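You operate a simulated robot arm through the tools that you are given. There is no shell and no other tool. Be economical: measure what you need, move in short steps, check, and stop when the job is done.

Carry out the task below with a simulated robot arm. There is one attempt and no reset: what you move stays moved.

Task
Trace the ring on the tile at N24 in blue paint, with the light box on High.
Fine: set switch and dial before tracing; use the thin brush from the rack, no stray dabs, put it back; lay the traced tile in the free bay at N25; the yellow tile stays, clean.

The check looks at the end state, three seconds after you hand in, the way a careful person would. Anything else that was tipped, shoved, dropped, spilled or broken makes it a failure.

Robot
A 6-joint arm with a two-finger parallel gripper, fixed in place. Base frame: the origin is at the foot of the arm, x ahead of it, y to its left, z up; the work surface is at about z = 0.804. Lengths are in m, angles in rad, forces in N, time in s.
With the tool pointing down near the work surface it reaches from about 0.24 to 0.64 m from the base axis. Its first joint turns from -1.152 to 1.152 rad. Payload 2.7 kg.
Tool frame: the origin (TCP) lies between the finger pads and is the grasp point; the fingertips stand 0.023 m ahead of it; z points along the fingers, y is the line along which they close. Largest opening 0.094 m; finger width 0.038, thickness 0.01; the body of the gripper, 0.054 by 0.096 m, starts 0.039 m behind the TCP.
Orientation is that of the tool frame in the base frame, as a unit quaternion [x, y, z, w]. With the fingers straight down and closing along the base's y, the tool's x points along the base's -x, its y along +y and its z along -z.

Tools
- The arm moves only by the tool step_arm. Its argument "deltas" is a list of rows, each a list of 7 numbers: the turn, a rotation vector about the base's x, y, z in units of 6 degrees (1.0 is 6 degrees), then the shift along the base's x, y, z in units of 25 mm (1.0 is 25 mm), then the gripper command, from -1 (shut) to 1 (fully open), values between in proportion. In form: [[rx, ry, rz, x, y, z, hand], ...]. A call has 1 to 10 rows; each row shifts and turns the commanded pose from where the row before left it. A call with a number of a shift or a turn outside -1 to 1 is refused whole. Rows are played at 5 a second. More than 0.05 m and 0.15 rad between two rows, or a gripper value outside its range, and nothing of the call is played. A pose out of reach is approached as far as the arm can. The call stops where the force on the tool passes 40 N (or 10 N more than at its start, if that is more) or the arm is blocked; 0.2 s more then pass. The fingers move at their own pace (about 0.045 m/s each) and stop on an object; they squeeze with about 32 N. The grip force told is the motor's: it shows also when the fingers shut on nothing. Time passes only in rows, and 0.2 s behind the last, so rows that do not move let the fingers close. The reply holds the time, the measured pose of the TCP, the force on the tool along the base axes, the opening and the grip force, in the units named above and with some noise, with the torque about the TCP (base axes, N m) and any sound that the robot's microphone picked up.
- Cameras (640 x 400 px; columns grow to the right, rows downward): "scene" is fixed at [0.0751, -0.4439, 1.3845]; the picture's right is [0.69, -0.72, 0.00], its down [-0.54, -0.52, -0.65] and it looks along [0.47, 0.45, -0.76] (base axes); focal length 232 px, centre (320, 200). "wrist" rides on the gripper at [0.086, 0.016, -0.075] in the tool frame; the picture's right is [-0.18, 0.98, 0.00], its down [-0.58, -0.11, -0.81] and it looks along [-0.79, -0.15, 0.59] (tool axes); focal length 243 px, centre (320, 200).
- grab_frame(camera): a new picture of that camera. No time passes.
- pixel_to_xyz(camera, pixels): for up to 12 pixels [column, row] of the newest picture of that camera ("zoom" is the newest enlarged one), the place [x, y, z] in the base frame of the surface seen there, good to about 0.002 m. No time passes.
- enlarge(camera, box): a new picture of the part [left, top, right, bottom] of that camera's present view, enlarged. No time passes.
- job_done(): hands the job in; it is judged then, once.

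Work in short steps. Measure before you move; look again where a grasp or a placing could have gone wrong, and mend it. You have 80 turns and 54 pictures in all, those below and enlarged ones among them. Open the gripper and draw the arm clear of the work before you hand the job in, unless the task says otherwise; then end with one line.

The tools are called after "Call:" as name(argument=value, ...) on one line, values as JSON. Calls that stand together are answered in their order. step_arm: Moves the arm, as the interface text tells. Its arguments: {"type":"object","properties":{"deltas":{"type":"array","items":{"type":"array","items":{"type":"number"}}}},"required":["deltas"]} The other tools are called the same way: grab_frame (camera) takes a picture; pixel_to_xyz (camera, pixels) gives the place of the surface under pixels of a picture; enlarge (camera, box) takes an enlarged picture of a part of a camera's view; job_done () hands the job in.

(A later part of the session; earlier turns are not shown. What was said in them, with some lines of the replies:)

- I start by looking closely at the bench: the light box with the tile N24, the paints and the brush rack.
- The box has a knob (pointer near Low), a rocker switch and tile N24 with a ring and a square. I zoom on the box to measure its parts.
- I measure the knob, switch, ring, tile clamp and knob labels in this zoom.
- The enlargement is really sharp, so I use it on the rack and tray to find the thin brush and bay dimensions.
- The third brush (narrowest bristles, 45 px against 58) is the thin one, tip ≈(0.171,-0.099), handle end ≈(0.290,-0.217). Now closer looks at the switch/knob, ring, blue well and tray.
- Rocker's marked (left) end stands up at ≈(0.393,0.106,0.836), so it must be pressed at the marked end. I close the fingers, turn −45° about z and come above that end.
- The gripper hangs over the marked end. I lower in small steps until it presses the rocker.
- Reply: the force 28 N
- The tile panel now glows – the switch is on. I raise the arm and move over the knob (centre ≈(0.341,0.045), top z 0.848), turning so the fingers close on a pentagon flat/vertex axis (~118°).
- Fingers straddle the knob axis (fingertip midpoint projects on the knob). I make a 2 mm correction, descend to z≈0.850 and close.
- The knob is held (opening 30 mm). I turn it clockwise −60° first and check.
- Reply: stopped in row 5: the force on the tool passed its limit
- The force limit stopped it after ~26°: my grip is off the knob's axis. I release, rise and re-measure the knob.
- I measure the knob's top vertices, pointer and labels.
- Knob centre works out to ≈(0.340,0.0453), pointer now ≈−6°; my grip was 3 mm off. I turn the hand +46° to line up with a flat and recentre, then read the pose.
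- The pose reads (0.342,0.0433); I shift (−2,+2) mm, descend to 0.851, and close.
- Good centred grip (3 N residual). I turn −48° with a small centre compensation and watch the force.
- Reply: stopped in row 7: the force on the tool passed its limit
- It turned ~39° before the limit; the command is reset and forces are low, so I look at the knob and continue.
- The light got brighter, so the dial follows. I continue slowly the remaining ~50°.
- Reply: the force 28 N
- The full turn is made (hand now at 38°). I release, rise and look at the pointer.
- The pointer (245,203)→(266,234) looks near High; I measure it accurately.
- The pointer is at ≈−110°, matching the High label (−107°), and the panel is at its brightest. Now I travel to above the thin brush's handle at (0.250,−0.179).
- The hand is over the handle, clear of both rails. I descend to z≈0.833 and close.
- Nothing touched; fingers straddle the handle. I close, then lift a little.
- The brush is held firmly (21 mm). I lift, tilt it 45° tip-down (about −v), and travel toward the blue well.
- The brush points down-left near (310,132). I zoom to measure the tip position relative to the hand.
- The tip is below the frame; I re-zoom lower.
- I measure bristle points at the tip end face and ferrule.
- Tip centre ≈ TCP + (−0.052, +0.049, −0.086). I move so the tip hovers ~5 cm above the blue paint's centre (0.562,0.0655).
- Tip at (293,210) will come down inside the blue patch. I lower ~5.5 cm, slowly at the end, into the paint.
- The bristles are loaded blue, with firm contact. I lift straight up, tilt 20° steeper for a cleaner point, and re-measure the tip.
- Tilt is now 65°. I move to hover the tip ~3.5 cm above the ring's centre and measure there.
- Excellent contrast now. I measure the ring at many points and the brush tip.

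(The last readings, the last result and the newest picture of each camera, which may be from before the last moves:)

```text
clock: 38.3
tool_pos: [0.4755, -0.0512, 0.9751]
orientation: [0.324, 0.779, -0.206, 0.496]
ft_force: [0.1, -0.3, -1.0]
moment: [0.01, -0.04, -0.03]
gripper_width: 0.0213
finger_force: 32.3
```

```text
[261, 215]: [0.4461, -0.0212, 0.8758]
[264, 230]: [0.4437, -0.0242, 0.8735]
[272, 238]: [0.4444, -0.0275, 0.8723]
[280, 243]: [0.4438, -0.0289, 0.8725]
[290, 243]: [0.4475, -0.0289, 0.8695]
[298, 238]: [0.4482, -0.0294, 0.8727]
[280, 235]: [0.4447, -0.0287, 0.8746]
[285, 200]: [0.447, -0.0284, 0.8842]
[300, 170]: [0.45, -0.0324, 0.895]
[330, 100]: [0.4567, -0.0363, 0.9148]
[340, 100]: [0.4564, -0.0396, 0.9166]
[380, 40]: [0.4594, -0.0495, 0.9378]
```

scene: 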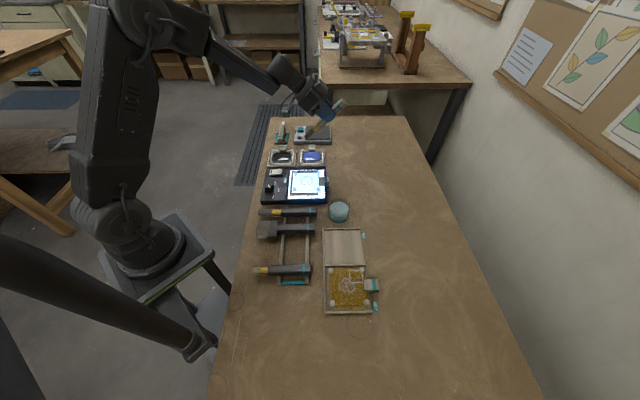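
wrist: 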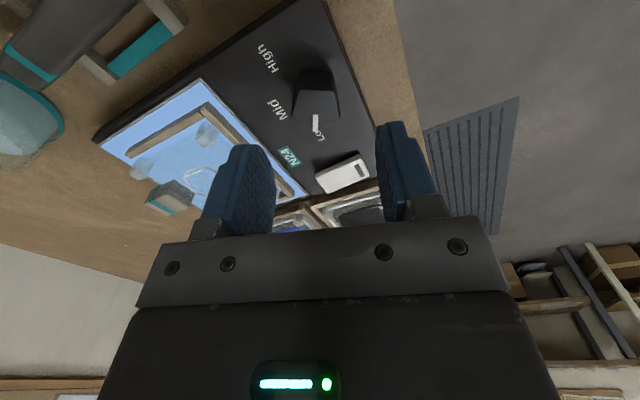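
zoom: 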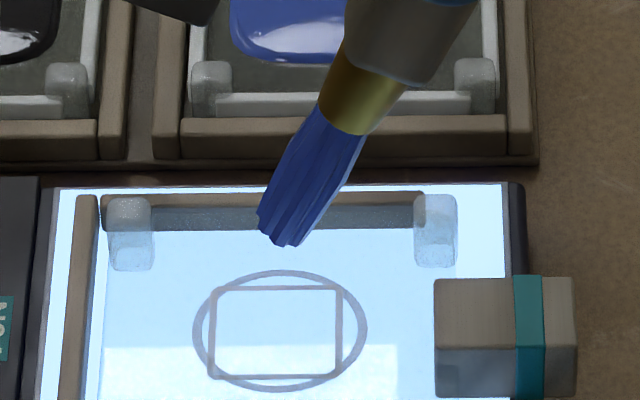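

Ring centre ≈(0.4478,−0.0227), r≈0.0204, z 0.836; tip matches my model. I steepen the brush to 80° so that the end meets the glass squarely, keeping the tip above the centre.

Call:
step_arm(deltas=[[-0.589, -0.589, 0, -0.277, 0.283, 0.093, -0.9], [-0.589, -0.589, 0, -0.277, 0.283, 0.093, -0.9], [-0.589, -0.589, 0, -0.277, 0.283, 0.093, -0.9], [0, 0, 0, 0, 0, 0, -0.9], [0, 0, 0, 0, 0, 0, -0.9]])

Call:
enlarge(camera="scene", box=[254, 136, 334, 186])

```text
clock: 39.5
tool_pos: [0.4549, -0.0277, 0.9815]
orientation: [0.294, 0.708, -0.247, 0.593]
ft_force: [0.2, -0.2, -0.8]
moment: [-0.01, 0.0, 0.0]
gripper_width: 0.0213
finger_force: 32.0
```

```text
8.00 times, centred on (294, 161) of scene
```

zoom: 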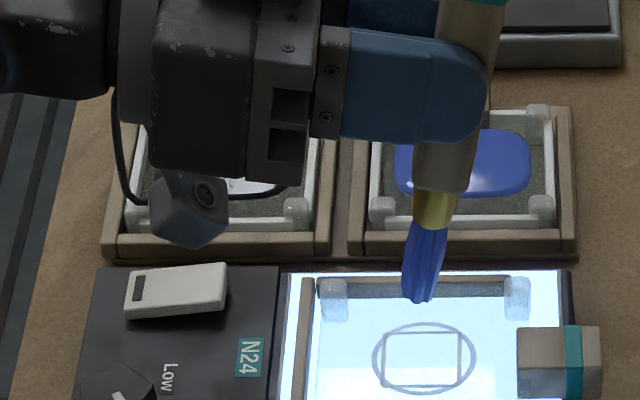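

The brush is nearly upright; the camera stays well above the box. I measure the tip once more.

Call:
pixel_to_xyz(camera="zoom", pixels=[[408, 295], [414, 299], [420, 300], [428, 300], [420, 292], [424, 270], [430, 240], [433, 210], [440, 180]])

```text
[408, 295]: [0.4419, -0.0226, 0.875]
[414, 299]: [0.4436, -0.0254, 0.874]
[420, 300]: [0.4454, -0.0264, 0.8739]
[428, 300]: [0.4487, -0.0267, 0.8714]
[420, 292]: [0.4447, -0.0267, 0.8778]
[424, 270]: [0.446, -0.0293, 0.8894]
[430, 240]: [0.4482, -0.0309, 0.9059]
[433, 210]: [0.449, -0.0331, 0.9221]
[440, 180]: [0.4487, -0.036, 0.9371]
```

Tip is at ≈(0.4484,−0.0223,0.872). I move it above the ring's far point (45° direction: 0.4622,−0.0083) and lower to just above the glass.

Call:
step_arm(deltas=[[0, 0, 0, 0.276, 0.28, -0.3, -0.9], [0, 0, 0, 0.276, 0.28, -0.3, -0.9], [0, 0, 0, 0, 0, -0.3, -0.9], [0, 0, 0, 0, 0, -0.2, -0.9], [0, 0, 0, 0, 0, 0, -0.9]])

Call:
enlarge(camera="scene", box=[290, 160, 330, 185])

Call:
pixel_to_xyz(camera="zoom", pixels=[[265, 245], [280, 245], [290, 245], [275, 235], [265, 260], [275, 260], [285, 260], [270, 220]])

```text
clock: 40.7
tool_pos: [0.4685, -0.0134, 0.9559]
orientation: [0.294, 0.708, -0.246, 0.593]
ft_force: [0.1, 0.4, -0.4]
moment: [0.03, 0.0, -0.02]
gripper_width: 0.0216
finger_force: 31.7
```

```text
16.00 times, centred on (310, 172) of scene
```

zoom: 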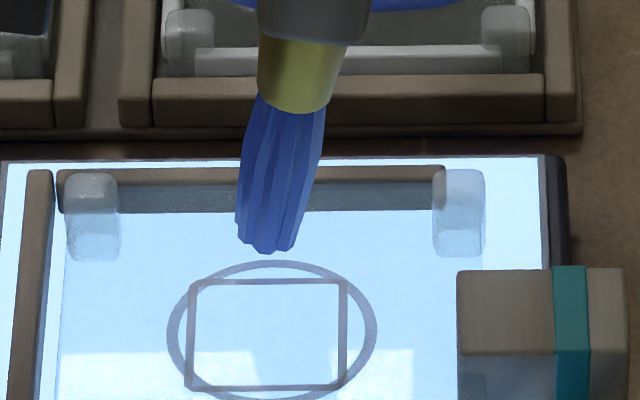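

```text
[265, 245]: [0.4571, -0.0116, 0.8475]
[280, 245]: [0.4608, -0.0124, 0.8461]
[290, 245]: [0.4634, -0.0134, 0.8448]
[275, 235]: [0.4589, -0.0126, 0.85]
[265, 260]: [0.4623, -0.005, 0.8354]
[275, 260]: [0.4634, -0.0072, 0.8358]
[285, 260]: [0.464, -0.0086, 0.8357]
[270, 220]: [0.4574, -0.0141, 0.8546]
```

The tip is right over the ring's top point, ~8 mm above. I lower gently until it just touches.

Call:
step_arm(deltas=[[0, 0, 0, 0, 0, -0.2, -0.9], [0, 0, 0, 0, 0, -0.08, -0.9], [0, 0, 0, 0, 0, -0.04, -0.9], [0, 0, 0, 0, 0, -0.03, -0.9]])

Call:
enlarge(camera="scene", box=[290, 160, 330, 185])

```text
clock: 41.7
tool_pos: [0.469, -0.0148, 0.9478]
orientation: [0.294, 0.706, -0.246, 0.595]
ft_force: [-2.7, 2.1, 9.7]
moment: [0.19, 0.3, 0.0]
gripper_width: 0.0216
finger_force: 32.6
```

```text
16.00 times, centred on (310, 172) of scene
```

zoom: 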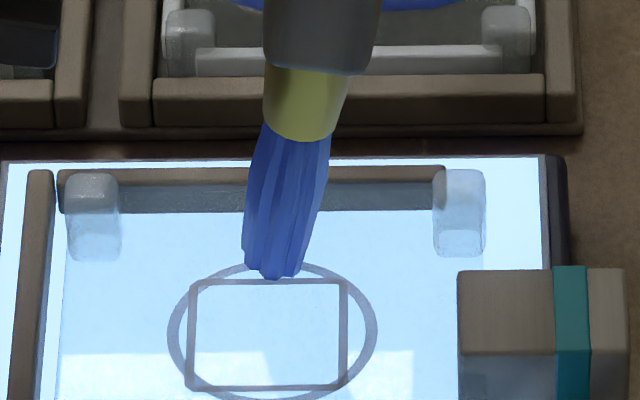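

Touching at ~10 N, tip on the ring. I trace the first quarter (45°→−45°) in 10° steps and check the line.

Call:
step_arm(deltas=[[0, 0, 0, 0.0915, -0.1089, 0, -0.9], [0, 0, 0, 0.0711, -0.1232, 0, -0.9], [0, 0, 0, 0.0486, -0.1337, 0, -0.9], [0, 0, 0, 0.0247, -0.14, 0, -0.9], [0, 0, 0, 0, -0.1423, 0, -0.9], [0, 0, 0, -0.0247, -0.14, 0, -0.9], [0, 0, 0, -0.0486, -0.1337, 0, -0.9], [0, 0, 0, -0.0711, -0.1232, 0, -0.9], [0, 0, 0, -0.0915, -0.1089, 0, -0.9]])

Call:
enlarge(camera="scene", box=[290, 165, 330, 190])

```text
clock: 43.7
tool_pos: [0.47, -0.0431, 0.9472]
orientation: [0.294, 0.708, -0.245, 0.594]
ft_force: [5.6, 3.3, 20.6]
moment: [0.55, -0.48, 0.02]
gripper_width: 0.0217
finger_force: 31.9
```

```text
16.00 times, centred on (310, 178) of scene
```

zoom: 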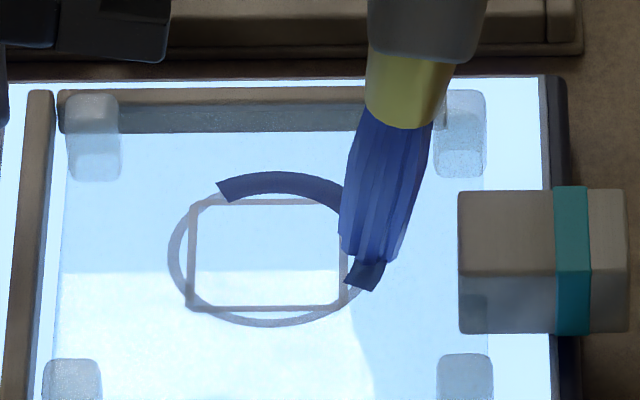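

The paint follows the ring exactly. I continue with the second quarter (−45°→−135°), easing pressure a touch.

Call:
step_arm(deltas=[[0, 0, 0, -0.1089, -0.0915, 0.012, -0.9], [0, 0, 0, -0.1232, -0.0711, 0, -0.9], [0, 0, 0, -0.1337, -0.0486, 0, -0.9], [0, 0, 0, -0.14, -0.0247, 0, -0.9], [0, 0, 0, -0.1423, 0, 0, -0.9], [0, 0, 0, -0.14, 0.0247, 0, -0.9], [0, 0, 0, -0.1337, 0.0486, 0, -0.9], [0, 0, 0, -0.1232, 0.0711, 0, -0.9], [0, 0, 0, -0.1089, 0.0915, 0, -0.9]])

Call:
enlarge(camera="scene", box=[290, 165, 330, 190])

```text
clock: 45.7
tool_pos: [0.4415, -0.0416, 0.9495]
orientation: [0.293, 0.71, -0.249, 0.589]
ft_force: [-0.8, 0.5, -1.7]
moment: [0.01, 0.0, 0.0]
gripper_width: 0.0215
finger_force: 32.2
out of reach, approached as far as the arm can: row 8
```

```text
16.00 times, centred on (310, 178) of scene
```

zoom: 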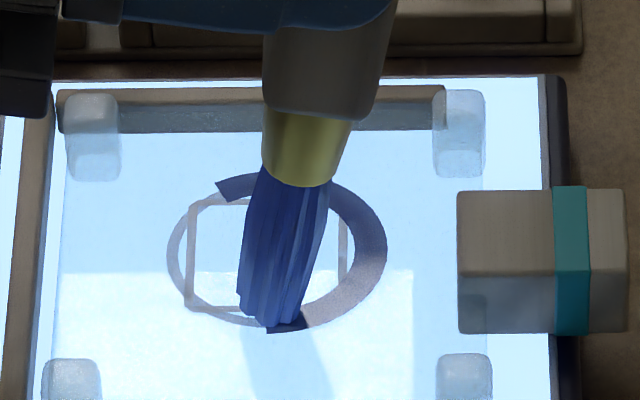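

The right half is done well, but the arm nears its inner reach with this steep pose and has lost contact. I lift and lean the brush back to ~68° (hand moves outward), hovering over the −135° point.

Call:
step_arm(deltas=[[0, 0, 0, 0, 0, 1, -0.9], [0.707, 0.707, 0, 0.296, -0.368, 0, -0.9], [0.707, 0.707, 0, 0.296, -0.368, 0, -0.9], [0, 0, 0, 0, 0, 0, -0.9], [0, 0, 0, 0, 0, 0, -0.9]])

Call:
enlarge(camera="scene", box=[290, 165, 330, 190])

Call:
pixel_to_xyz(camera="zoom", pixels=[[255, 262], [265, 262], [275, 260], [285, 258], [270, 235], [268, 325], [222, 190], [365, 250]])

```text
clock: 46.9
tool_pos: [0.4586, -0.0601, 0.9751]
orientation: [0.319, 0.766, -0.215, 0.515]
ft_force: [0.2, -0.3, -1.8]
moment: [0.02, 0.03, -0.04]
gripper_width: 0.0214
finger_force: 31.7
```

```text
16.00 times, centred on (310, 178) of scene
```

zoom: 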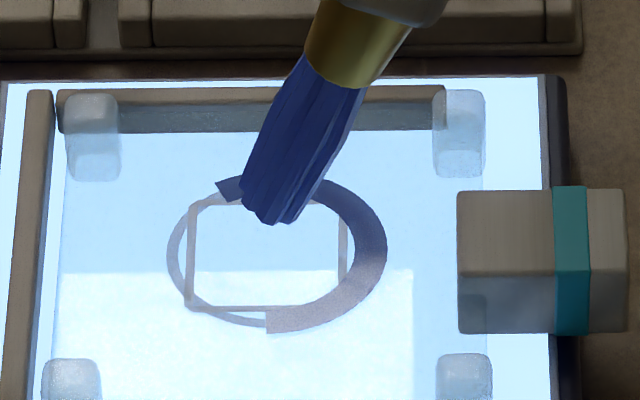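

```text
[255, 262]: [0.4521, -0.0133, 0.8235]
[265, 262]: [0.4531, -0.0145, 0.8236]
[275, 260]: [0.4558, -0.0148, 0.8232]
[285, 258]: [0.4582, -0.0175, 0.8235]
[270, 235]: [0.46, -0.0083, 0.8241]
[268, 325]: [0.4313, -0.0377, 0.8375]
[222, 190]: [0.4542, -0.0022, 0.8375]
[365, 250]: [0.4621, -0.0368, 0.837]
```

The existing stroke ends at ≈−138°. I adjust slightly toward −132° and descend to just above the glass, then check.

Call:
step_arm(deltas=[[0, 0, 0, -0.05, -0.02, -0.5, -0.9], [0, 0, 0, 0, 0, -0.4, -0.9], [0, 0, 0, 0, 0, 0, -0.9]])

Call:
enlarge(camera="scene", box=[290, 165, 330, 190])

Call:
pixel_to_xyz(camera="zoom", pixels=[[240, 285], [250, 295], [260, 295], [265, 300], [275, 300], [285, 295], [265, 285], [275, 285]])

```text
clock: 47.7
tool_pos: [0.4574, -0.0616, 0.9513]
orientation: [0.317, 0.766, -0.213, 0.516]
ft_force: [1.2, 0.3, -1.7]
moment: [0.0, 0.02, -0.03]
gripper_width: 0.0215
finger_force: 32.3
```

```text
16.00 times, centred on (310, 178) of scene
```

zoom: 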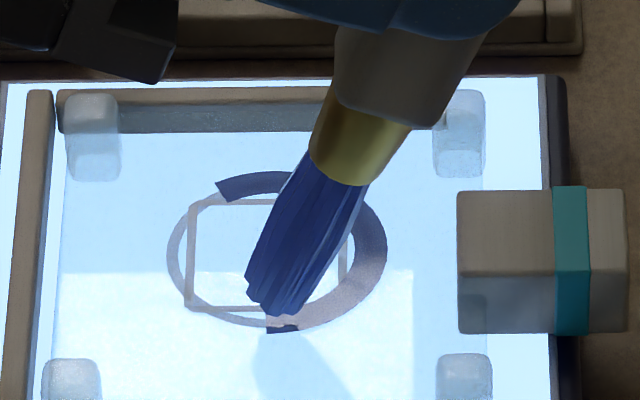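

```text
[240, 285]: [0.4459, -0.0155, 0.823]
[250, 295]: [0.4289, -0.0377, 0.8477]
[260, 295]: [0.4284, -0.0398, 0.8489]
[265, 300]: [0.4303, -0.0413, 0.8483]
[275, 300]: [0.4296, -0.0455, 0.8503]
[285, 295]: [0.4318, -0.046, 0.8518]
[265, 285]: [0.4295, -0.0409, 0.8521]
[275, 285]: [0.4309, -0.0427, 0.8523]
```

Tip is right over the stroke end. I lower gently to touch.

Call:
step_arm(deltas=[[0, 0, 0, 0, 0, -0.16, -0.9], [0, 0, 0, 0, 0, -0.06, -0.9], [0, 0, 0, 0, 0, -0.04, -0.9], [0, 0, 0, 0, 0, -0.03, -0.9], [0, 0, 0, 0, 0, 0, -0.9]])

```text
clock: 48.9
tool_pos: [0.4562, -0.0626, 0.9447]
orientation: [0.318, 0.766, -0.214, 0.517]
ft_force: [-1.4, 0.1, 1.3]
moment: [0.05, 0.11, -0.01]
gripper_width: 0.0216
finger_force: 31.9
```

Barely touching (≈1–2 N). I press a hair more and draw the next 30°, then check.

Call:
step_arm(deltas=[[0, 0, 0, 0, 0, -0.04, -0.9], [0, 0, 0, -0.097, 0.104, 0, -0.9], [0, 0, 0, -0.0775, 0.1194, 0, -0.9], [0, 0, 0, -0.0556, 0.131, 0, -0.9]])

Call:
enlarge(camera="scene", box=[290, 165, 330, 190])

```text
clock: 49.9
tool_pos: [0.4508, -0.0527, 0.9439]
orientation: [0.317, 0.765, -0.214, 0.518]
ft_force: [2.6, -3.2, 13.0]
moment: [-0.14, -0.04, 0.02]
gripper_width: 0.0214
finger_force: 32.1
```

```text
16.00 times, centred on (310, 178) of scene
```

zoom: 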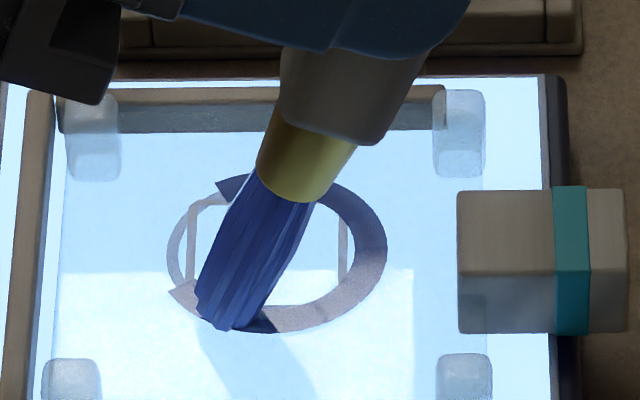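

Line is continuous. I carry on through the left side.

Call:
step_arm(deltas=[[0, 0, 0, -0.018, 0.1386, 0, -0.9], [0, 0, 0, -0.0074, 0.1421, 0, -0.9], [0, 0, 0, 0.0173, 0.1412, 0, -0.9], [0, 0, 0, 0.0416, 0.1361, 0, -0.9], [0, 0, 0, 0.0646, 0.1268, 0, -0.9], [0, 0, 0, 0.0856, 0.1136, 0, -0.9]])

Call:
enlarge(camera="scene", box=[290, 165, 330, 190])

```text
clock: 51.3
tool_pos: [0.4555, -0.0323, 0.9447]
orientation: [0.318, 0.765, -0.215, 0.517]
ft_force: [-2.9, -6.5, 24.2]
moment: [-0.29, 0.81, 0.19]
gripper_width: 0.0215
finger_force: 31.5
```

```text
16.00 times, centred on (310, 178) of scene
```

zoom: 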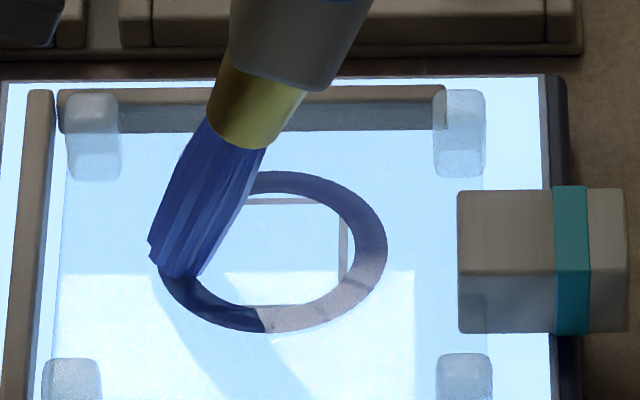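

Good. Pressure reached 24 N, so I ease slightly and finish the arc up to the start, overlapping it.

Call:
step_arm(deltas=[[0, 0, 0, 0.1041, 0.097, 0.012, -0.9], [0, 0, 0, 0.1193, 0.0775, 0, -0.9], [0, 0, 0, 0.131, 0.0556, 0, -0.9], [0, 0, 0, 0.1387, 0.032, 0, -0.9], [0, 0, 0, 0.1421, 0.0074, 0, -0.9], [0, 0, 0, 0.1412, -0.0173, 0, -0.9], [0, 0, 0, 0.136, -0.0416, 0, -0.9]])

Call:
step_arm(deltas=[[0, 0, 0, 0, 0, 0.6, -0.9], [0, 0, 0, 0, 0, 1, -0.9], [0, 0, 0, 0, 0, 1, -0.9], [0, 0, 0, 0, 0, 1, -0.9], [0, 0, 0, 0, 0, 0, -0.9]])

Call:
enlarge(camera="scene", box=[290, 165, 330, 190])

```text
clock: 52.9
tool_pos: [0.4773, -0.0267, 0.9421]
orientation: [0.318, 0.767, -0.213, 0.515]
ft_force: [-4.4, 2.3, 13.2]
moment: [0.51, 0.66, 0.01]
gripper_width: 0.0214
finger_force: 32.2
```

```text
clock: 54.1
tool_pos: [0.4784, -0.0266, 1.0336]
orientation: [0.318, 0.766, -0.214, 0.516]
ft_force: [0.3, 0.3, -0.9]
moment: [-0.01, 0.04, 0.02]
gripper_width: 0.0215
finger_force: 32.2
```

```text
16.00 times, centred on (310, 178) of scene
```

zoom: 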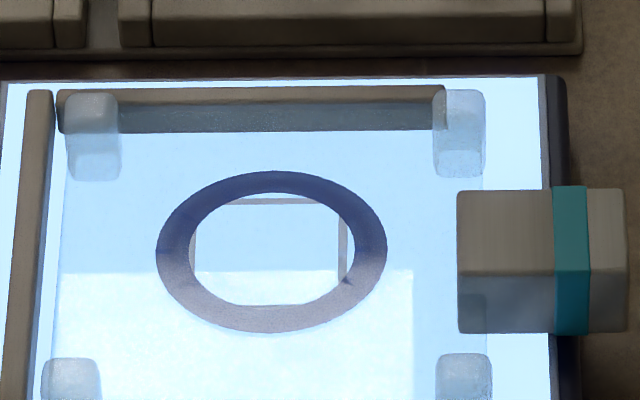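

The blue ring is complete and even, no stray marks. Now I carry the brush back, levelling it, to above its rack slot.

Call:
step_arm(deltas=[[0.667, 0.667, 0, -0.76, -0.504, 0, -0.9], [0.667, 0.667, 0, -0.76, -0.504, 0, -0.9], [0.667, 0.667, 0, -0.76, -0.504, 0, -0.9], [0.667, 0.667, 0, -0.76, -0.504, 0, -0.9], [0.667, 0.667, 0, -0.76, -0.504, 0, -0.9], [0.667, 0.667, 0, -0.76, -0.504, 0, -0.9], [0.667, 0.667, 0, -0.76, -0.504, 0, -0.9], [0.667, 0.667, 0, -0.76, -0.504, 0, -0.9], [0.667, 0.667, 0, -0.76, -0.504, 0, -0.9]])

Call:
step_arm(deltas=[[0.667, 0.667, 0, -0.76, -0.504, 0, -0.9], [0.667, 0.667, 0, -0.76, -0.504, 0, -0.9], [0.667, 0.667, 0, -0.76, -0.504, 0, -0.9], [0, 0, 0, 0, 0, -1, -0.9], [0, 0, 0, 0, 0, -1, -0.9], [0, 0, 0, 0, 0, -1, -0.9], [0, 0, 0, 0, 0, -1, -0.9], [0, 0, 0, 0, 0, 0, -0.9], [0, 0, 0, 0, 0, 0, -0.9]])

Call:
enlarge(camera="scene", box=[230, 190, 342, 260])

```text
clock: 56.1
tool_pos: [0.306, -0.14, 1.0332]
orientation: [0.379, 0.914, -0.057, 0.135]
ft_force: [-0.5, 0.5, -0.7]
moment: [-0.01, -0.01, 0.0]
gripper_width: 0.0217
finger_force: 32.1
```

```text
clock: 58.1
tool_pos: [0.2503, -0.1768, 0.9333]
orientation: [0.383, 0.924, -0.002, 0.0]
ft_force: [-0.2, -0.1, -0.7]
moment: [-0.04, -0.03, -0.02]
gripper_width: 0.0214
finger_force: 32.5
```

```text
5.71 times, centred on (286, 225) of scene
```

zoom: 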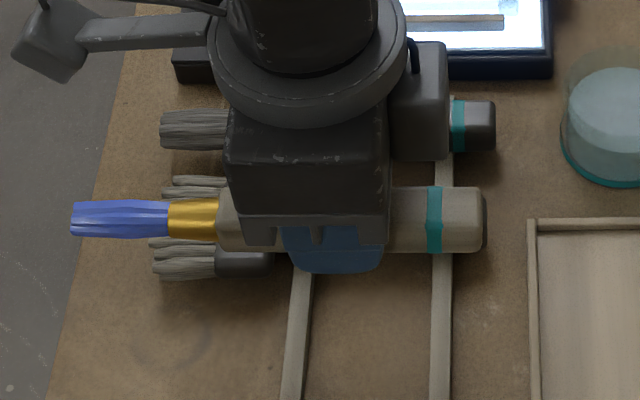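

The brush is level and over its slot. I lower to the original grasp height slowly.

Call:
step_arm(deltas=[[0, 0, 0, 0, -0.03, -1, -0.9], [0, 0, 0, 0, 0, -1, -0.9], [0, 0, 0, 0, 0, -1, -0.9], [0, 0, 0, 0, 0, -0.6, -0.9], [0, 0, 0, 0, 0, -0.2, -0.9], [0, 0, 0, 0, 0, -0.08, -0.9], [0, 0, 0, 0, 0, 0, -0.9]])

```text
clock: 59.7
tool_pos: [0.2498, -0.1794, 0.8359]
orientation: [0.383, 0.924, -0.001, 0.0]
ft_force: [-0.8, -0.9, -0.2]
moment: [0.02, 0.01, -0.01]
gripper_width: 0.0216
finger_force: 31.7
```

No contact yet, ~1 mm above the rest height; I lower a bit more and watch the force.

Call:
step_arm(deltas=[[0, 0, 0, 0, 0, -0.04, -0.9], [0, 0, 0, 0, 0, -0.02, -0.9], [0, 0, 0, 0, 0, 0, -0.9]])

```text
clock: 60.5
tool_pos: [0.2499, -0.1791, 0.8353]
orientation: [0.382, 0.924, -0.001, 0.001]
ft_force: [-1.9, 0.7, 22.1]
moment: [-0.61, -0.62, 0.0]
gripper_width: 0.0214
finger_force: 32.3
```

It rests on the rails (22 N). I open and rise, then check.

Call:
step_arm(deltas=[[0, 0, 0, 0, 0, 0.02, -0.9], [0, 0, 0, 0, 0, 0, 0.06], [0, 0, 0, 0, 0, 0, 0.06], [0, 0, 0, 0, 0, 0, 0.06], [0, 0, 0, 0, 0, 0.5, 0.06], [0, 0, 0, 0, 0, 1, 0.06], [0, 0, 0, 0, 0, 1, 0.06], [0, 0, 0, 0, 0, 1, 0.06], [0, 0, 0, 0, 0, 1, 0.06]])

Call:
enlarge(camera="scene", box=[240, 195, 400, 295])

Call:
pixel_to_xyz(camera="zoom", pixels=[[336, 141], [487, 141], [338, 256], [500, 256], [420, 200], [332, 200], [495, 200], [470, 340], [530, 340], [500, 362], [345, 265], [390, 270]])

```text
clock: 62.5
tool_pos: [0.2507, -0.1775, 0.9496]
orientation: [0.382, 0.924, -0.001, 0.0]
ft_force: [0.2, 0.3, -0.1]
moment: [0.0, 0.02, -0.02]
gripper_width: 0.05
finger_force: 0.1
```

```text
4.00 times, centred on (320, 245) of scene
```

zoom: 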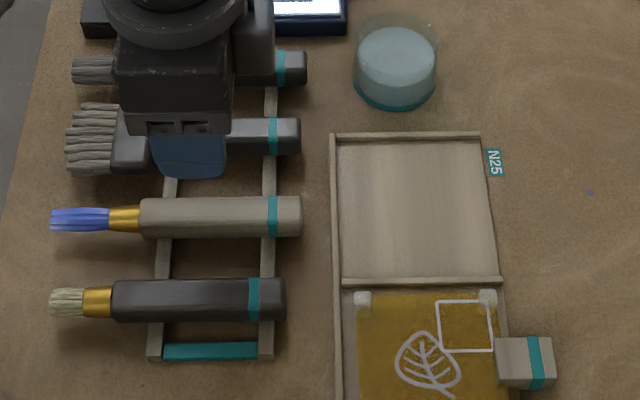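

```text
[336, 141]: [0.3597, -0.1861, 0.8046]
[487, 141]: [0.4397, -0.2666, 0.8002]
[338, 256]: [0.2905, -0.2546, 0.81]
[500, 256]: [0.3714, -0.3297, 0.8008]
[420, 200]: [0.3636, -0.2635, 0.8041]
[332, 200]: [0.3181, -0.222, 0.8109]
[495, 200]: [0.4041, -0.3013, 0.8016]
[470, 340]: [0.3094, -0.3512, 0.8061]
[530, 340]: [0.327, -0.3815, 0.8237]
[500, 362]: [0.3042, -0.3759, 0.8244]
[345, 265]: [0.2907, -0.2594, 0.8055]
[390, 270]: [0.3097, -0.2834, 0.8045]
```

Brush is back in its slot. Now I measure the N24 tile handle, the yellow tile (as a reference pose) and the N25 bay.

Call:
enlarge(camera="scene", box=[286, 165, 334, 195])

Call:
pixel_to_xyz(camera="zoom", pixels=[[435, 170], [435, 215], [485, 168], [575, 170], [575, 215], [500, 195], [575, 250], [130, 95], [430, 95], [115, 315], [440, 310], [550, 195]])

Call:
enlarge(camera="scene", box=[315, 222, 395, 322])

```text
13.33 times, centred on (310, 180) of scene
```

zoom: 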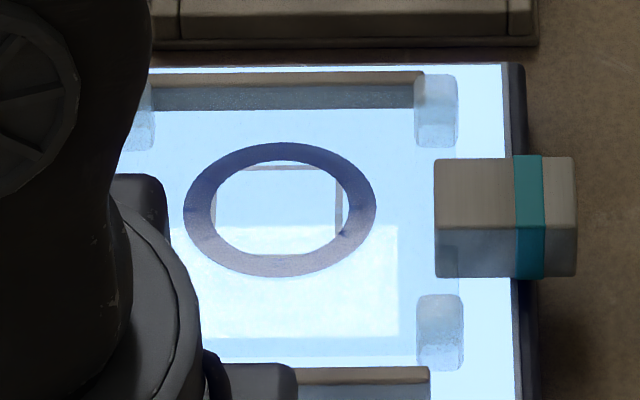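

```text
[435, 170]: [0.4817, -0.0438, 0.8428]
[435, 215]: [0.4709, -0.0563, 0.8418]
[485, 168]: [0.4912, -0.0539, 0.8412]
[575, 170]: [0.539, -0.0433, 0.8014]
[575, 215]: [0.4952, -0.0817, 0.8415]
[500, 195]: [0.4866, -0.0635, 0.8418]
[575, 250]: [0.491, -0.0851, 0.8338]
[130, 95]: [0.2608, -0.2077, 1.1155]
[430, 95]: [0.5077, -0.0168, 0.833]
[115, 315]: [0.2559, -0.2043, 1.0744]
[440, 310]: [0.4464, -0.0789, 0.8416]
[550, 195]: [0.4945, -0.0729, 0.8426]
```

```text
4.00 times, centred on (355, 272) of scene
```

zoom: 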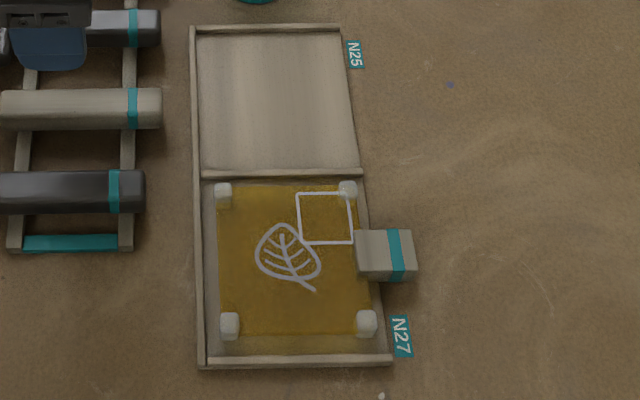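

I measure the yellow tile's pegs and handle and the tray rims in this zoom.

Call:
pixel_to_xyz(camera="zoom", pixels=[[222, 187], [347, 186], [229, 321], [366, 318], [356, 242], [410, 242], [384, 242], [384, 232], [384, 254], [287, 227], [310, 230], [215, 260]])

Call:
pixel_to_xyz(camera="zoom", pixels=[[193, 28], [340, 27], [199, 174], [360, 173], [202, 363], [390, 359], [265, 27], [280, 173], [300, 360], [196, 100], [200, 270], [344, 100]])

```text
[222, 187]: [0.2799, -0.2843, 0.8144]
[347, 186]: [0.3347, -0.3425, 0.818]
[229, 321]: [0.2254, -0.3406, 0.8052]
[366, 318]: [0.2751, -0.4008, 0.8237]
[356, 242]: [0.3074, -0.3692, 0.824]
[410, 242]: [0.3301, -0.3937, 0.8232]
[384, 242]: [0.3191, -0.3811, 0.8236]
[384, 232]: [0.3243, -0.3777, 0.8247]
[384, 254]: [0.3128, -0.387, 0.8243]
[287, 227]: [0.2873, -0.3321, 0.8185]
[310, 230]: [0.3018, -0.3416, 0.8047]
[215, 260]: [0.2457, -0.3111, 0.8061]
```

```text
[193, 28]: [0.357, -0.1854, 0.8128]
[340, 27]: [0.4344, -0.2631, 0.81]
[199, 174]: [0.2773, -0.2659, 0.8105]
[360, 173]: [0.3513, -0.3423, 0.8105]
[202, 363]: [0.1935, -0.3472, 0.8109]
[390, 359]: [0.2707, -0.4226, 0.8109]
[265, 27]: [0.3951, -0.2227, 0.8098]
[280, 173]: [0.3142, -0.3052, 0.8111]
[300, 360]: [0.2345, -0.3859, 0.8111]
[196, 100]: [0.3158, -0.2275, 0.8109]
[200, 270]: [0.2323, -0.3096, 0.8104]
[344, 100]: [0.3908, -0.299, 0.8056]
```

Target for the handle in N25: ≈(0.395,−0.306); N24's handle centre is ≈(0.488,−0.064), top z 0.842. I move above the handle (shifted 4 mm outward) with the fingers open 60 mm.

Call:
step_arm(deltas=[[0, 0, 0, 0.961, 0.442, 0, 0.28], [0, 0, 0, 0.961, 0.442, 0, 0.28], [0, 0, 0, 0.961, 0.442, 0, 0.28], [0, 0, 0, 0.961, 0.442, 0, 0.28], [0, 0, 0, 0.961, 0.442, 0, 0.28], [0, 0, 0, 0.961, 0.442, 0, 0.28], [0, 0, 0, 0.961, 0.442, 0, 0.28], [0, 0, 0, 0.961, 0.442, 0, 0.28], [0, 0, 0, 0.961, 0.442, 0, 0.28], [0, 0, 0, 0.961, 0.442, 0, 0.28]])

Call:
step_arm(deltas=[[0, 0, 0, 0, 0, -1, 0.28], [0, 0, 0, 0, 0, -1, 0.28], [0, 0, 0, 0, 0, 0, 0.28], [0, 0, 0, 0, 0, 0, 0.28]])

Call:
enlarge(camera="scene", box=[290, 150, 354, 190])

```text
clock: 64.7
tool_pos: [0.4911, -0.0689, 0.9479]
orientation: [0.382, 0.924, -0.001, -0.001]
ft_force: [0.6, -0.6, -0.4]
moment: [0.01, 0.02, -0.02]
gripper_width: 0.0604
finger_force: 0.0
```

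```text
clock: 65.7
tool_pos: [0.49, -0.0664, 0.898]
orientation: [0.383, 0.924, -0.001, 0.0]
ft_force: [0.0, -0.4, 0.0]
moment: [0.0, 0.0, -0.01]
gripper_width: 0.0602
finger_force: 0.0
```

```text
10.00 times, centred on (322, 170) of scene
```

zoom: 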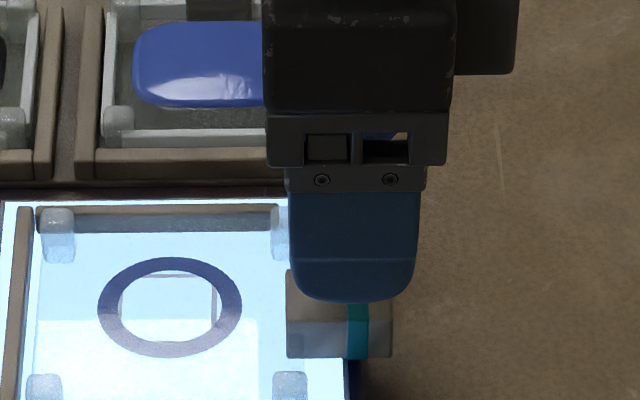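

Alignment is as planned. I descend to z≈0.849 and close on the handle.

Call:
step_arm(deltas=[[0, 0, 0, 0, 0, -0.8, 0.28], [0, 0, 0, 0, 0, -0.7, 0.28], [0, 0, 0, 0, 0, -0.44, 0.28], [0, 0, 0, 0, 0, 0, -0.9], [0, 0, 0, 0, 0, 0, -0.9], [0, 0, 0, 0, 0, 0, -0.9], [0, 0, 0, 0, 0, 0, -0.9], [0, 0, 0, 0, 0, 0, -0.9]])

```text
clock: 66.4
tool_pos: [0.4905, -0.0669, 0.8641]
orientation: [0.382, 0.924, 0.0, 0.001]
ft_force: [-1.6, 1.1, 7.2]
moment: [0.07, 0.14, 0.09]
gripper_width: 0.0599
finger_force: 0.0
stopped in row 3: the force on the tool passed its limit (the readings are from after the stop); the commanded pose is now the measured one
```

A fingertip touched something at z≈0.841, likely a corner peg beside the handle (fingers too wide). I rise 1.5 cm, narrow to 44 mm and look.

Call:
step_arm(deltas=[[0, 0, 0, 0, 0, 0.6, 0.28], [0, 0, 0, 0, 0, 0, -0.06], [0, 0, 0, 0, 0, 0, -0.06], [0, 0, 0, 0, 0, 0, -0.06]])

Call:
enlarge(camera="scene", box=[290, 160, 338, 190])

```text
clock: 67.4
tool_pos: [0.4903, -0.0674, 0.8786]
orientation: [0.383, 0.924, -0.001, 0.0]
ft_force: [0.4, 0.6, 0.2]
moment: [-0.04, -0.01, 0.01]
gripper_width: 0.0444
finger_force: 0.0
```

```text
13.33 times, centred on (314, 175) of scene
```

zoom: 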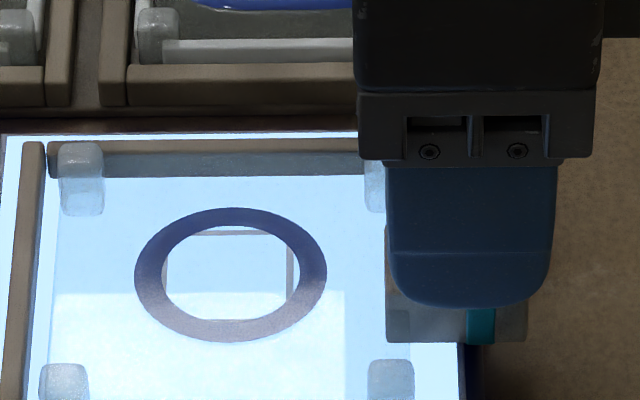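

The tile is undisturbed. With the narrower opening and 2 mm further outward, I descend again slowly.

Call:
step_arm(deltas=[[0, 0, 0, 0.05, -0.05, -0.3, -0.06], [0, 0, 0, 0, 0, -0.4, -0.06], [0, 0, 0, 0, 0, -0.4, -0.06], [0, 0, 0, 0, 0, -0.08, -0.06], [0, 0, 0, 0, 0, 0, -0.06]])

```text
clock: 68.1
tool_pos: [0.4932, -0.0688, 0.8644]
orientation: [0.383, 0.924, -0.001, 0.001]
ft_force: [-2.5, 0.0, 9.5]
moment: [-0.09, 0.36, -0.01]
gripper_width: 0.0447
finger_force: 0.7
stopped in row 3: the force on the tool passed its limit (the readings are from after the stop); the commanded pose is now the measured one
```

The torque places the contact at the inner, near corner of a finger – the lower-right peg. I rise, go 5 mm further outward, narrow to 37 mm, and try again gently.

Call:
step_arm(deltas=[[0, 0, 0, 0, 0, 0.4, -0.06], [0, 0, 0, 0.14, -0.14, 0, -0.2], [0, 0, 0, 0, 0, 0, -0.2], [0, 0, 0, 0, 0, -0.3, -0.2], [0, 0, 0, 0, 0, -0.1, -0.2], [0, 0, 0, 0, 0, -0.1, -0.2], [0, 0, 0, 0, 0, -0.1, -0.2]])

```text
clock: 69.7
tool_pos: [0.497, -0.0721, 0.8584]
orientation: [0.383, 0.924, -0.001, 0.001]
ft_force: [0.0, -0.2, 0.1]
moment: [-0.01, 0.04, 0.0]
gripper_width: 0.0375
finger_force: 0.2
```

Past the former contact height with no force. I go down the remaining 9 mm and close.

Call:
step_arm(deltas=[[0, 0, 0, 0, 0, -0.2, -0.2], [0, 0, 0, 0, 0, -0.16, -0.2], [0, 0, 0, 0, 0, 0, -0.9], [0, 0, 0, 0, 0, 0, -0.9], [0, 0, 0, 0, 0, 0, -0.9]])

Call:
enlarge(camera="scene", box=[290, 160, 338, 190])

```text
clock: 70.9
tool_pos: [0.4973, -0.0719, 0.8493]
orientation: [0.382, 0.924, -0.001, 0.002]
ft_force: [1.3, 0.5, 1.7]
moment: [0.05, 0.04, -0.1]
gripper_width: 0.0252
finger_force: 31.6
```

```text
13.33 times, centred on (314, 175) of scene
```

zoom: 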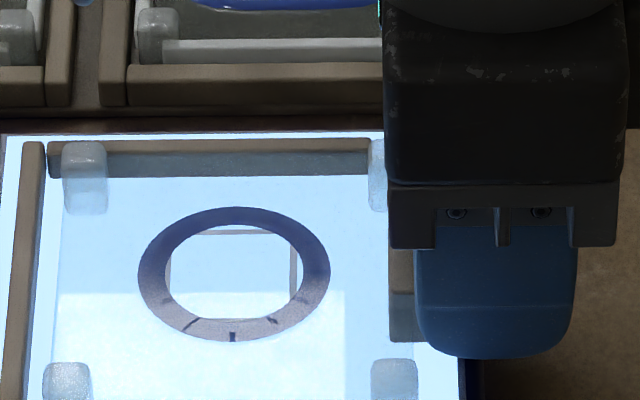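

The handle is gripped (25 mm). I lift straight up.

Call:
step_arm(deltas=[[0, 0, 0, 0, 0, 0.3, -0.9], [0, 0, 0, 0, 0, 0.6, -0.9], [0, 0, 0, 0, 0, 0.8, -0.9], [0, 0, 0, 0, 0, 1, -0.9], [0, 0, 0, 0, 0, 1, -0.9], [0, 0, 0, 0, 0, 0.5, -0.9]])

Call:
grab_frame(camera="scene")

```text
clock: 72.3
tool_pos: [0.4962, -0.0707, 0.9545]
orientation: [0.383, 0.924, -0.001, 0.002]
ft_force: [0.2, 0.6, -1.2]
moment: [-0.06, 0.0, 0.0]
gripper_width: 0.0254
finger_force: 32.5
```

```text
5 pictures are left
```

scene: 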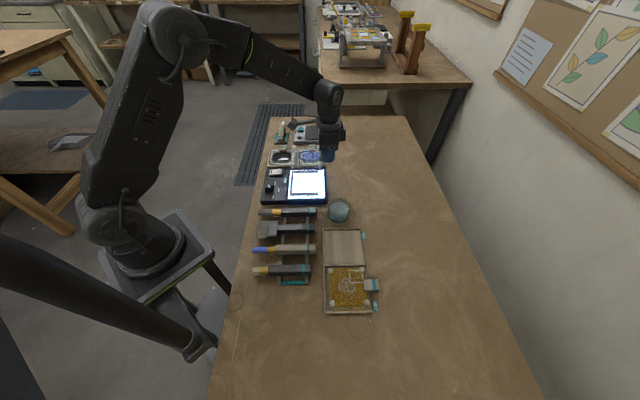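

The tile is up and clear. I carry it over to N25 at this height.

Call:
step_arm(deltas=[[0, 0, 0, -0.376, -0.968, 0, -0.9], [0, 0, 0, -0.376, -0.968, 0, -0.9], [0, 0, 0, -0.376, -0.968, 0, -0.9], [0, 0, 0, -0.376, -0.968, 0, -0.9], [0, 0, 0, -0.376, -0.968, 0, -0.9], [0, 0, 0, -0.376, -0.968, 0, -0.9], [0, 0, 0, -0.376, -0.968, 0, -0.9], [0, 0, 0, -0.376, -0.968, 0, -0.9], [0, 0, 0, -0.376, -0.968, 0, -0.9], [0, 0, 0, -0.376, -0.968, 0, -0.9]])

Call:
step_arm(deltas=[[0, 0, 0, 0, 0, -1, -0.9], [0, 0, 0, 0, 0, -1, -0.9], [0, 0, 0, 0, 0, -1, -0.9], [0, 0, 0, 0, 0, -0.6, -0.9], [0, 0, 0, 0, 0, 0, -0.9]])

Call:
enlarge(camera="scene", box=[300, 205, 396, 265])

```text
clock: 74.5
tool_pos: [0.4015, -0.3156, 0.9522]
orientation: [0.383, 0.924, -0.001, 0.0]
ft_force: [-0.4, -0.2, -0.9]
moment: [-0.05, -0.02, 0.0]
gripper_width: 0.0253
finger_force: 31.9
```

```text
clock: 75.7
tool_pos: [0.4025, -0.3161, 0.8631]
orientation: [0.383, 0.924, -0.001, 0.001]
ft_force: [-0.4, -0.1, -0.8]
moment: [-0.05, -0.03, -0.02]
gripper_width: 0.025
finger_force: 31.2
```

```text
6.67 times, centred on (348, 235) of scene
```

zoom: 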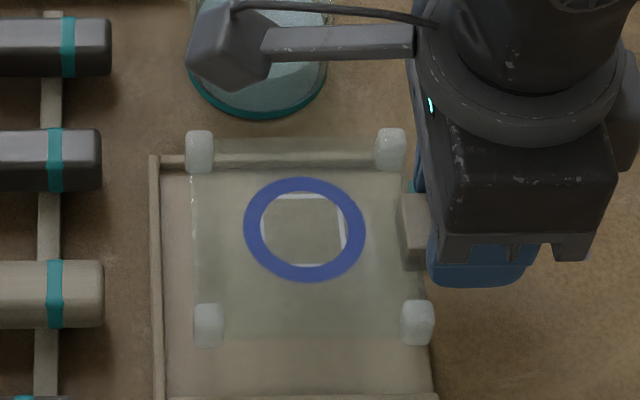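

Tile hovers ~3 cm over N25. I measure its pegs against the rims.

Call:
pixel_to_xyz(camera="zoom", pixels=[[199, 136], [390, 135], [208, 309], [417, 306], [305, 190], [305, 272], [248, 230], [360, 230], [155, 200], [300, 158], [280, 397], [200, 165]])

```text
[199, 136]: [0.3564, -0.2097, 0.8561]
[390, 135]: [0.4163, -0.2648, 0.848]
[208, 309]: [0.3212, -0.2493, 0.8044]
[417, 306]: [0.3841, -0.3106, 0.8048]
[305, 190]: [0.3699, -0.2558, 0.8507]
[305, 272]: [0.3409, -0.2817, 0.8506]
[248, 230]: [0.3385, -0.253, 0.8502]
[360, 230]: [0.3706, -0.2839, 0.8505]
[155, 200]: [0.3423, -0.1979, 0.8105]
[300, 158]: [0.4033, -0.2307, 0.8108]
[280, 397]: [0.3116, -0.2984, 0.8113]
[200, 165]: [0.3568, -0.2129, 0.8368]
```

Ring is at (0.355,−0.2687); the bay centre suggests +3 mm in y. I shift and lower gently to rest.

Call:
step_arm(deltas=[[0, 0, 0, 0, 0.11, -0.5, -0.9], [0, 0, 0, 0, 0, -0.5, -0.9], [0, 0, 0, 0, 0, -0.15, -0.9], [0, 0, 0, 0, 0, -0.06, -0.9], [0, 0, 0, 0, 0, 0, -0.9]])

```text
clock: 76.9
tool_pos: [0.403, -0.3124, 0.8325]
orientation: [0.383, 0.924, -0.001, 0.001]
ft_force: [0.5, -0.8, -1.6]
moment: [-0.08, -0.04, 0.01]
gripper_width: 0.025
finger_force: 31.9
```

Still unloaded (−1.6 N); I lower millimetre by millimetre.

Call:
step_arm(deltas=[[0, 0, 0, 0, 0, -0.04, -0.9], [0, 0, 0, 0, 0, -0.02, -0.9], [0, 0, 0, 0, 0, 0, -0.9]])

```text
clock: 77.7
tool_pos: [0.4014, -0.3105, 0.8323]
orientation: [0.383, 0.924, -0.001, 0.001]
ft_force: [0.4, -0.3, -1.0]
moment: [-0.01, -0.03, 0.0]
gripper_width: 0.0248
finger_force: 32.3
```

Call:
step_arm(deltas=[[0, 0, 0, 0, 0, -0.03, -0.9], [0, 0, 0, 0, 0, 0, -0.9]])

Call:
enlarge(camera="scene", box=[300, 210, 396, 270])

```text
clock: 78.3
tool_pos: [0.4025, -0.3115, 0.8317]
orientation: [0.382, 0.924, 0.0, 0.001]
ft_force: [0.2, 0.3, -1.0]
moment: [-0.01, -0.04, -0.03]
gripper_width: 0.0251
finger_force: 32.4
```

```text
6.67 times, centred on (348, 240) of scene
```

zoom: 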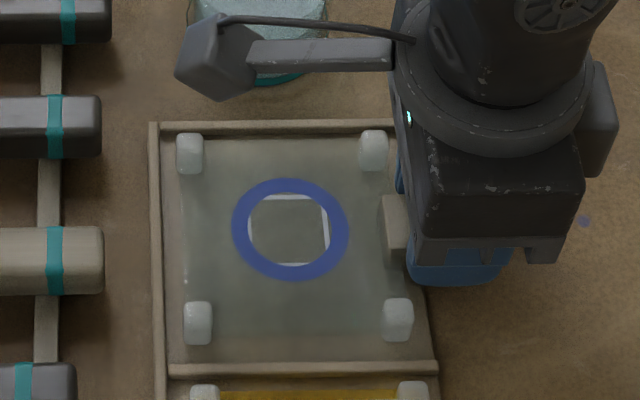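

Nicely within the bay. I keep lowering in tiny steps until it bears.

Call:
step_arm(deltas=[[0, 0, 0, 0, 0, -0.03, -0.9], [0, 0, 0, 0, 0, 0, -0.9]])

```text
clock: 78.9
tool_pos: [0.4018, -0.312, 0.8313]
orientation: [0.383, 0.924, -0.001, 0.002]
ft_force: [-0.7, 0.0, -0.2]
moment: [0.02, 0.0, -0.02]
gripper_width: 0.0251
finger_force: 32.0
```

Call:
step_arm(deltas=[[0, 0, 0, 0, 0, -0.03, -0.9], [0, 0, 0, 0, 0, 0, -0.9]])

```text
clock: 79.5
tool_pos: [0.4029, -0.3112, 0.8317]
orientation: [0.382, 0.924, 0.0, 0.002]
ft_force: [-5.2, 0.9, 15.4]
moment: [0.49, 0.71, 0.05]
gripper_width: 0.0249
finger_force: 32.2
```

It bears now (15 N). I relax slightly, open to 37 mm, and rise straight up.

Call:
step_arm(deltas=[[0, 0, 0, 0, 0, 0.02, -0.9], [0, 0, 0, 0, 0, 0, -0.2], [0, 0, 0, 0, 0, 0, -0.2], [0, 0, 0, 0, 0, 0, -0.2], [0, 0, 0, 0, 0, 0.4, -0.2], [0, 0, 0, 0, 0, 0.8, -0.2], [0, 0, 0, 0, 0, 1, -0.2], [0, 0, 0, 0, 0, 1, -0.2], [0, 0, 0, 0, 0, 1, -0.2], [0, 0, 0, 0, 0, 1, -0.2]])

Call:
step_arm(deltas=[[0, 0, 0, 0, 0, 1, 0.5], [0, 0, 0, 0, 0, 1, 1], [0, 0, 0, 0, 1, 1, 1], [0, 0, 0, 0, 1, 1, 1], [0, 0, 0, 0, 1, 0, 1], [0, 0, 0, 0, 1, 0, 1], [0, 0, 0, 0, 1, 0, 1], [0, 0, 0, 0, 1, 0, 1], [0, 0, 0, 0, 1, 0, 1], [0, 0, 0, 0, 1, 0, 1]])

Call:
step_arm(deltas=[[0, 0, 0, 0, 1, 0.5, 1], [0, 0, 0, 0, 1, 0.5, 1], [0, 0, 0, 0, 1, 0.5, 1], [0, 0, 0, 0, 1, 0, 1], [0, 0, 0, 0, 1, 0, 1], [0, 0, 0, 0, 1, 0, 1], [0, 0, 0, 0, 1, 0, 1], [0, 0, 0, 0, 1, 0, 1]])

Call:
enlarge(camera="scene", box=[240, 120, 400, 320])

```text
clock: 81.7
tool_pos: [0.4014, -0.3115, 0.9607]
orientation: [0.384, 0.923, -0.001, 0.002]
ft_force: [0.8, 0.4, 0.2]
moment: [-0.02, 0.01, 0.02]
gripper_width: 0.0376
finger_force: 0.1
```

```text
clock: 83.9
tool_pos: [0.4025, -0.1105, 1.0601]
orientation: [0.382, 0.924, -0.001, 0.002]
ft_force: [-0.5, 1.1, 0.5]
moment: [0.01, 0.0, -0.04]
gripper_width: 0.0943
finger_force: 0.0
```

```text
clock: 85.7
tool_pos: [0.4022, 0.0898, 1.0978]
orientation: [0.384, 0.923, -0.002, 0.002]
ft_force: [-0.2, 0.7, 0.6]
moment: [-0.06, 0.01, 0.02]
gripper_width: 0.0941
finger_force: 0.1
```

```text
2.00 times, centred on (320, 220) of scene
```

zoom: 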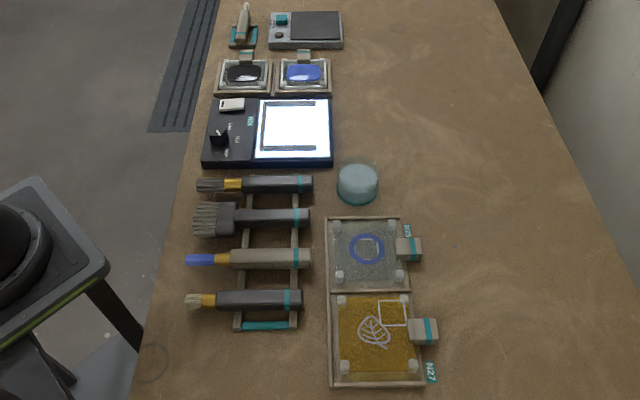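

Everything is in place; one last close look at the tray.

Call:
enlarge(camera="scene", box=[310, 220, 390, 270])

```text
8.00 times, centred on (350, 245) of scene
```

zoom: 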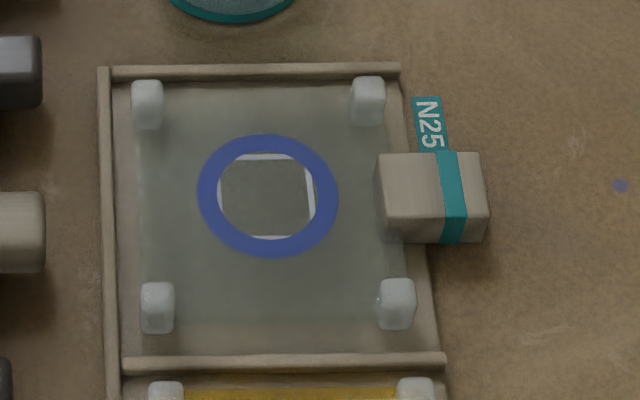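

The tile lies flat in N25 with a clean, closed ring. The small blue fleck on the table at right was already in the first pictures. The arm is clear and the gripper is open, so I hand in.

Call:
job_done()

```text
The job is handed in.
```

The ring on the N24 tile is traced in blue with the light box on High, the tile lies in bay N25, the thin brush is back in its rack slot, and the yellow tile was left in place and clean.
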